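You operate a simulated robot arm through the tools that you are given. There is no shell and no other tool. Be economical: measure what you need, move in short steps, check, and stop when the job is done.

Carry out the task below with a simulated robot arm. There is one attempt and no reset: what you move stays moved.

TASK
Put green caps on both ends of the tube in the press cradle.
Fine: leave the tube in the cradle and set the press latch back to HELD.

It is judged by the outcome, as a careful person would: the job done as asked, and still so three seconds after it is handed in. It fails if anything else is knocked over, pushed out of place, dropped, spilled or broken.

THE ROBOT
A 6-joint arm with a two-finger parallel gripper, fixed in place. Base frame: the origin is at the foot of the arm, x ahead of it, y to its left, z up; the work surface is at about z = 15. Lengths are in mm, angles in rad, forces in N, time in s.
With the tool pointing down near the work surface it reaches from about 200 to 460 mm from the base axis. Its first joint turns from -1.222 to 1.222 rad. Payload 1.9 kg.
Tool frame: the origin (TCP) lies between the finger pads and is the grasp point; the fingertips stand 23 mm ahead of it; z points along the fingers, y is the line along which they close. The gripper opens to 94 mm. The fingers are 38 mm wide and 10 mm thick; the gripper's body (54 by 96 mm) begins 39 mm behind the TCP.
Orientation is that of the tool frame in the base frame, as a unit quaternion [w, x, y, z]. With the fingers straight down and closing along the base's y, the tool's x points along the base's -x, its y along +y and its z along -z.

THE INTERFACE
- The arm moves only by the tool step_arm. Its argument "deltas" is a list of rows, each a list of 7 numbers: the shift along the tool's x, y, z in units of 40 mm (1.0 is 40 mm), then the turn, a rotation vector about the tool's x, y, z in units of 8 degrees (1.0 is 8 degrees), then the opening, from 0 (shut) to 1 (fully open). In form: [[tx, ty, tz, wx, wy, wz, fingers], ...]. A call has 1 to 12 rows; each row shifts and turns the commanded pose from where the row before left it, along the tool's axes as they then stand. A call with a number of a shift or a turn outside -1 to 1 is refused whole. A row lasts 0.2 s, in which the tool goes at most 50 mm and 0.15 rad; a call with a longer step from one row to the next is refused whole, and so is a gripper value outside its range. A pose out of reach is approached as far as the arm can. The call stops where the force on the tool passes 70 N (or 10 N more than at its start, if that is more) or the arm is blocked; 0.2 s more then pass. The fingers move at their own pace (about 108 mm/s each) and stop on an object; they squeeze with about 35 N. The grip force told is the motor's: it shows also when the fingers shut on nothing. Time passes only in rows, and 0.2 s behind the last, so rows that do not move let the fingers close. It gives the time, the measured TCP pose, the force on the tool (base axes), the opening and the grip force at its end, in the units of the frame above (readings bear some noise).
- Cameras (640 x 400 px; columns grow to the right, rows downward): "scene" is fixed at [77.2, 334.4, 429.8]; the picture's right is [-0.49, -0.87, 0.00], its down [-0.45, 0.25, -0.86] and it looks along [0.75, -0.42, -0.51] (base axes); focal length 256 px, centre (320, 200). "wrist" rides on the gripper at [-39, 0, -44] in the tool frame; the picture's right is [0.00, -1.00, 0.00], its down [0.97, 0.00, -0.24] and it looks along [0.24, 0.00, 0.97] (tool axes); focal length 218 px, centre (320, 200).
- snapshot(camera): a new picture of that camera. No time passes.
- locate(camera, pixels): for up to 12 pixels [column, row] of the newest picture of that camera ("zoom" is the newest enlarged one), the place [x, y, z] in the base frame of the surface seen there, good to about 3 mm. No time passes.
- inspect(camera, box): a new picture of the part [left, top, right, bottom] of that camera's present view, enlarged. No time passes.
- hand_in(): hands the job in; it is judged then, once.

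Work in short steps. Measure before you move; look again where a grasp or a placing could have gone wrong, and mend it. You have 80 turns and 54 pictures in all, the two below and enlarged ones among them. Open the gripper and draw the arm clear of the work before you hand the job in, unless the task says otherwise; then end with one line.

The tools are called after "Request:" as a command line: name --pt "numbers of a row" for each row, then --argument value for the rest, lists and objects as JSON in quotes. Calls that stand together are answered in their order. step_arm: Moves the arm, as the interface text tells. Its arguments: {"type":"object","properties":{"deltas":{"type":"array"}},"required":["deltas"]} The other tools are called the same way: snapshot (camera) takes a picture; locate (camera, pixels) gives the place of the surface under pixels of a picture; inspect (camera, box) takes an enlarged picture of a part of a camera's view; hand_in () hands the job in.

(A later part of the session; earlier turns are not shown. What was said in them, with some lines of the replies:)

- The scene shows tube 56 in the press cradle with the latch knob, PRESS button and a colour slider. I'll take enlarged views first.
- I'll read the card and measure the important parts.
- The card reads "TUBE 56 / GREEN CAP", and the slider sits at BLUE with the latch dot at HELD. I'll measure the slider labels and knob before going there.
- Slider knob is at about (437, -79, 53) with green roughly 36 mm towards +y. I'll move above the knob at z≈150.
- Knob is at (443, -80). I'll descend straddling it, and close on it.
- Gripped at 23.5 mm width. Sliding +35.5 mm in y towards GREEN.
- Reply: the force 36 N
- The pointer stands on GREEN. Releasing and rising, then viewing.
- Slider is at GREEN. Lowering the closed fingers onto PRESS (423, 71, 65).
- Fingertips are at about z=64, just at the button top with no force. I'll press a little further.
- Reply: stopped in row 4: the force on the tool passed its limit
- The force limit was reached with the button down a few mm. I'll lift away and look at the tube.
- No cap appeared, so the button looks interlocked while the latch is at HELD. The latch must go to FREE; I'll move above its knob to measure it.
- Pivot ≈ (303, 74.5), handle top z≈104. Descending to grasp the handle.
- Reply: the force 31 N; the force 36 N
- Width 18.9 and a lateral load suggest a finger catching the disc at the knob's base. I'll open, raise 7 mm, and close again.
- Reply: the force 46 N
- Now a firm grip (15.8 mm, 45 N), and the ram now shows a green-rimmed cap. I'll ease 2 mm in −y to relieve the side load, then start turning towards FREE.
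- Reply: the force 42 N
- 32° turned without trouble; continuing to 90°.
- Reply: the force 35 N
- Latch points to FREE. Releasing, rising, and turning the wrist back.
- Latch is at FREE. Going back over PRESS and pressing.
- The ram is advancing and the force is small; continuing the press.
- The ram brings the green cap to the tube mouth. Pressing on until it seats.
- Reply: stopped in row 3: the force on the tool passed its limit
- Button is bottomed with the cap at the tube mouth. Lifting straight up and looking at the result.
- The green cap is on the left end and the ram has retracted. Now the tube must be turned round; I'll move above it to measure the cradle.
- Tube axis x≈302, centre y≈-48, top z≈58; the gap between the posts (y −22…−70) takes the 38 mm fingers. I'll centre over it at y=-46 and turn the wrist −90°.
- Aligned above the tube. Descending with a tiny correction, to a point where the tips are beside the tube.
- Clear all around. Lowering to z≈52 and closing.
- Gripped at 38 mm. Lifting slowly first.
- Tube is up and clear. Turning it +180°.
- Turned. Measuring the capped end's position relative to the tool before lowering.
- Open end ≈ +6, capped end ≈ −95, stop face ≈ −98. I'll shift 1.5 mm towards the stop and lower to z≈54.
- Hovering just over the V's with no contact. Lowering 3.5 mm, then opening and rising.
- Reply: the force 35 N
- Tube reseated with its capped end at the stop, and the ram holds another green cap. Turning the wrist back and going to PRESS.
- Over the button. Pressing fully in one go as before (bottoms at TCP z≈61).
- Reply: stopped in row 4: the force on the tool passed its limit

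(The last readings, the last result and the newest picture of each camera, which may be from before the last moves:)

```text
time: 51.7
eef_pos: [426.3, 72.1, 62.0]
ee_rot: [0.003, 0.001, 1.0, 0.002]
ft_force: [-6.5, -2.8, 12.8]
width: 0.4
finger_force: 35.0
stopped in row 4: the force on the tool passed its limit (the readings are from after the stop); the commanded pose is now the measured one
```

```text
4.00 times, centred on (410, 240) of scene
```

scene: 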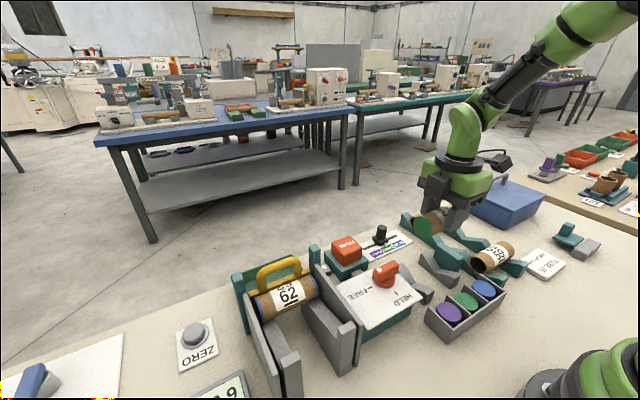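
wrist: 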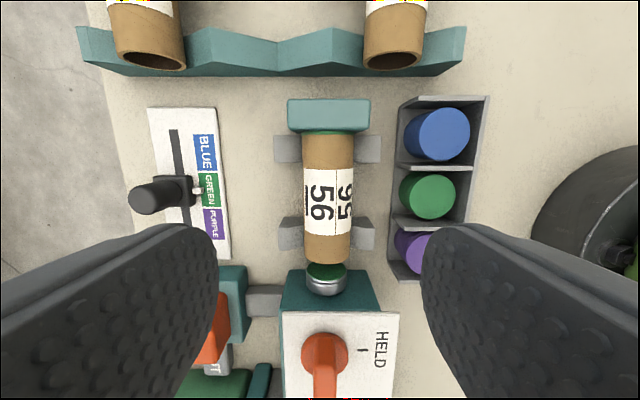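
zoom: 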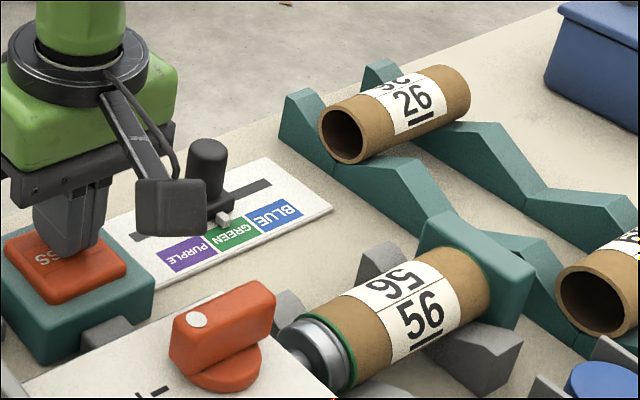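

Pressed home. Rising, then moving above the latch.

Request:
step_arm --pt "0 0 -0.4 0 0 0 0" --pt "0 0 -0.9 0 0 0 0" --pt "0 0 -0.9 0 0 0 0" --pt "0 0 -0.9 0 0 0 0.2" --pt "0 0 -0.7 0 0 0 0.5" --pt "0.8 0 0 0 0 0 0.5" --pt "0.8 0.03 0 0 0 0 0.5" --pt "0.8 0.03 0 0 0 0 0.5" --pt "0.7 0 0 0 0 0 0.5" --pt "0 0 0 0 0 0 0.5"

Request:
snapshot --camera "wrist"

Request:
inspect --camera "scene" --box '[330, 210, 490, 310]'

```text
time: 53.9
eef_pos: [303.9, 75.3, 211.5]
ee_rot: [0.003, 0.0, 1.0, 0.003]
ft_force: [0.2, -0.2, 0.4]
width: 47.1
finger_force: 0.1
```

```text
14 pictures are left
```

wrist: 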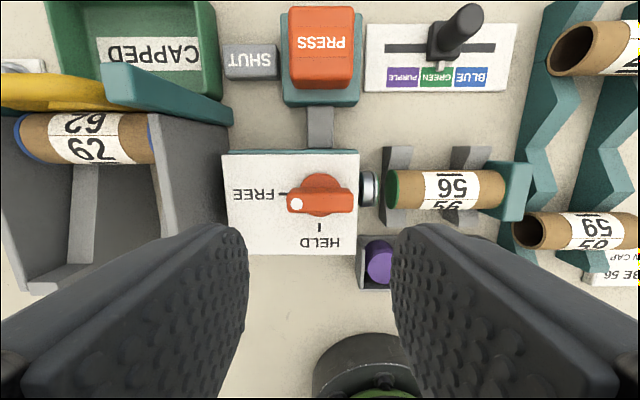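

```text
4.00 times, centred on (410, 260) of scene
```

zoom: 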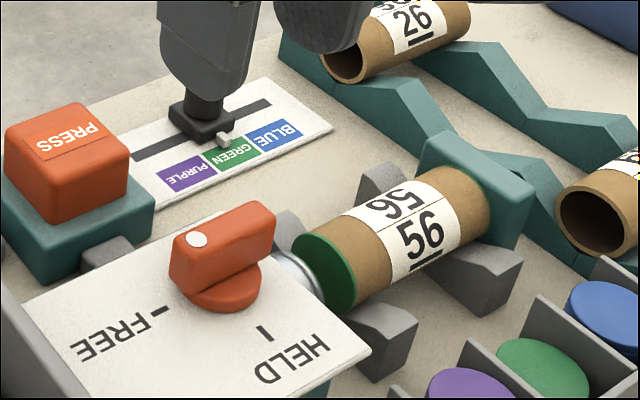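

Both ends carry green caps. Now turning the wrist +90° to take the latch handle.

Request:
step_arm --pt "0.03 -0.01 0 0 0 1 0.5" --pt "0 0 0 0 0 1 0.5" --pt "0 0 0 0 0 1 0.5" --pt "0 0 0 0 0 1 0.5" --pt "0 0 0 0 0 1 0.5" --pt "0 0 0 0 0 1 0.5" --pt "0 0 0 0 0 1 0.5" --pt "0 0 0 0 0 1 0.5" --pt "0 0 0 0 0 1 0.5" --pt "0 0 0 0 0 1 0.5" --pt "0 0 0 0 0 1 0.5" --pt "0 0 0 0 0 0.25 0.5"

Request:
step_arm --pt "0 0 0.8 0 0 0 0.5" --pt "0 0 0.8 0 0 0 0.5" --pt "0 0 0.6 0 0 0 0.5" --pt "0 0 0.27 0 0 0 0.5" --pt "0 0 0 0 0 0 0.5"

Request:
snapshot --camera "wrist"

```text
time: 56.5
eef_pos: [299.7, 73.6, 212.5]
ee_rot: [0.0, 0.708, 0.706, 0.004]
ft_force: [0.0, 0.1, -0.1]
width: 46.9
finger_force: 0.0
```

```text
time: 57.7
eef_pos: [301.7, 73.4, 112.4]
ee_rot: [0.001, 0.707, 0.707, 0.004]
ft_force: [-0.6, -1.9, -0.3]
width: 47.1
finger_force: 0.0
```

```text
12 pictures are left
```

wrist: 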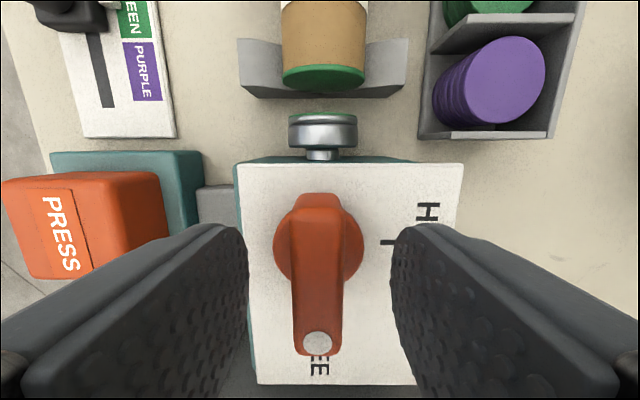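

Handle is centred between the fingers. Closing and turning −90° to HELD.

Request:
step_arm --pt "0 0 0 0 0 0 0.05" --pt "0 0 0 0 0 0 0.05" --pt "0 0 0 0 0 0 0.05" --pt "0 0 0 0 0 -1 0.05" --pt "0 0 0 0 0 -1 0.05" --pt "0 0 0 0 0 -1 0.05" --pt "0 0 0 0 0 -1 0.05"

Request:
step_arm --pt "0 0 0 0 0 -1 0.05" --pt "0 0 0 0 0 -1 0.05" --pt "0 0 0 0 0 -1 0.05" --pt "0 0 0 0 0 -1 0.05" --pt "0 0 0 0 0 -1 0.05" --pt "0 0 0 0 0 -1 0.05" --pt "0 0 0 0 0 -1 0.05" --pt "0 0 0 0 0 -0.35 0.05" --pt "0 0 0 0 0 0 0.05"

```text
time: 59.3
eef_pos: [302.3, 72.9, 113.2]
ee_rot: [0.004, 0.483, 0.876, 0.004]
ft_force: [37.4, -3.5, -25.1]
width: 16.2
finger_force: 45.0
```

```text
time: 61.3
eef_pos: [302.6, 75.8, 114.0]
ee_rot: [0.006, -0.006, 1.0, 0.004]
ft_force: [29.0, 52.8, -17.7]
width: 16.2
finger_force: 45.0
```

Turn completed. Opening, rising and checking.

Request:
step_arm --pt "0 0 0 0 0 0 0.4" --pt "0 0 0 0 0 0 0.5" --pt "0 0 -0.6 0 0 0 0.5" --pt "0 0 -0.8 0 0 0 0.5" --pt "0 0 -0.9 0 0 0 0.5" --pt "0 0 -0.9 0 0 0 0.5" --pt "0.4 0 -0.8 0 0 0 0.5" --pt "0 0 0 0 0 0 0.5"

Request:
snapshot --camera "wrist"

Request:
inspect --camera "scene" --box '[310, 190, 550, 340]'

```text
time: 63.1
eef_pos: [286.6, 73.4, 273.6]
ee_rot: [0.003, -0.006, 1.0, 0.002]
ft_force: [0.1, 0.2, 0.8]
width: 47.0
finger_force: 0.0
```

```text
11 pictures are left
```

wrist: 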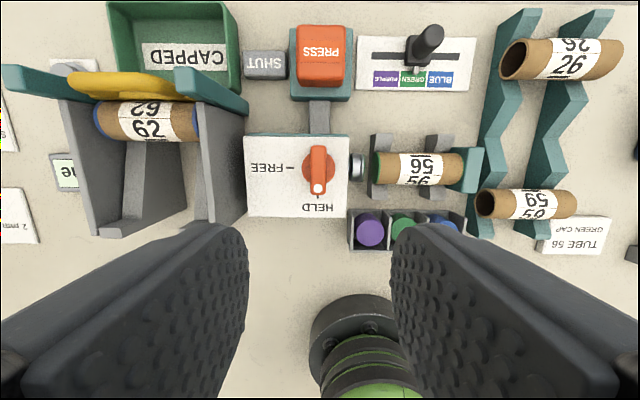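

```text
2.67 times, centred on (430, 265) of scene
```

zoom: 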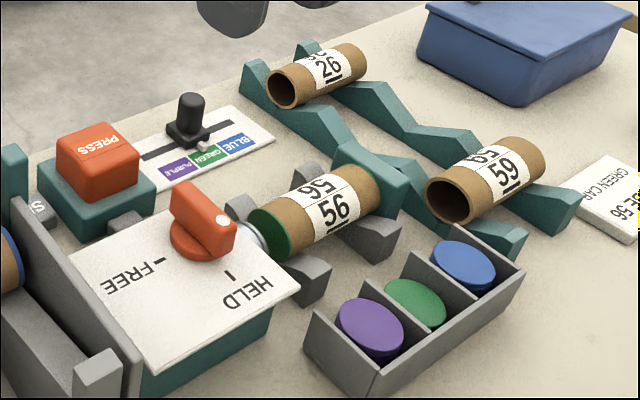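

Latch is at HELD and the front cap is on. One close look to confirm the far end's cap at the stop.

Request:
inspect --camera "wrist" --box '[290, 120, 500, 220]'

Request:
inspect --camera "scene" --box '[400, 235, 480, 285]'

```text
3.05 times, centred on (395, 170) of wrist
```

zoom: 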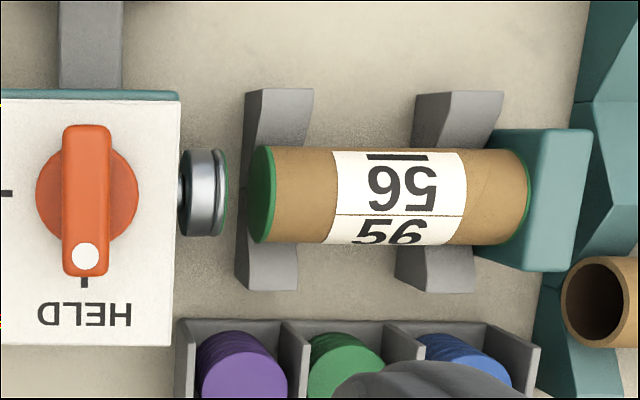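

```text
8.00 times, centred on (440, 260) of scene
```

zoom: 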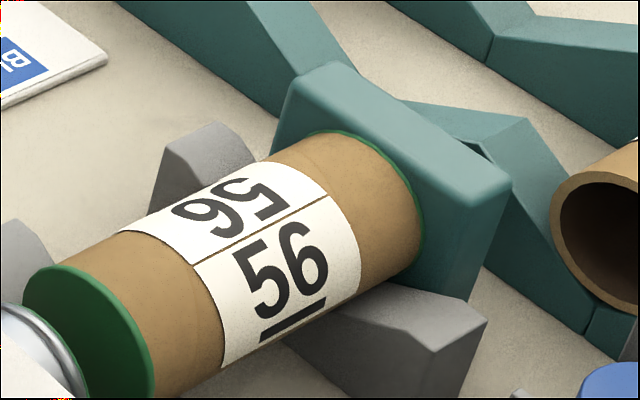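

Both green caps are seated, the latch is at HELD, and the gripper is open and clear. Handing in.

Request:
hand_in

```text
The job is handed in.
```

Tube 56 has green caps on both ends and is still in the press cradle; the press latch is back at HELD and the colour slider is left on GREEN (it started on BLUE).
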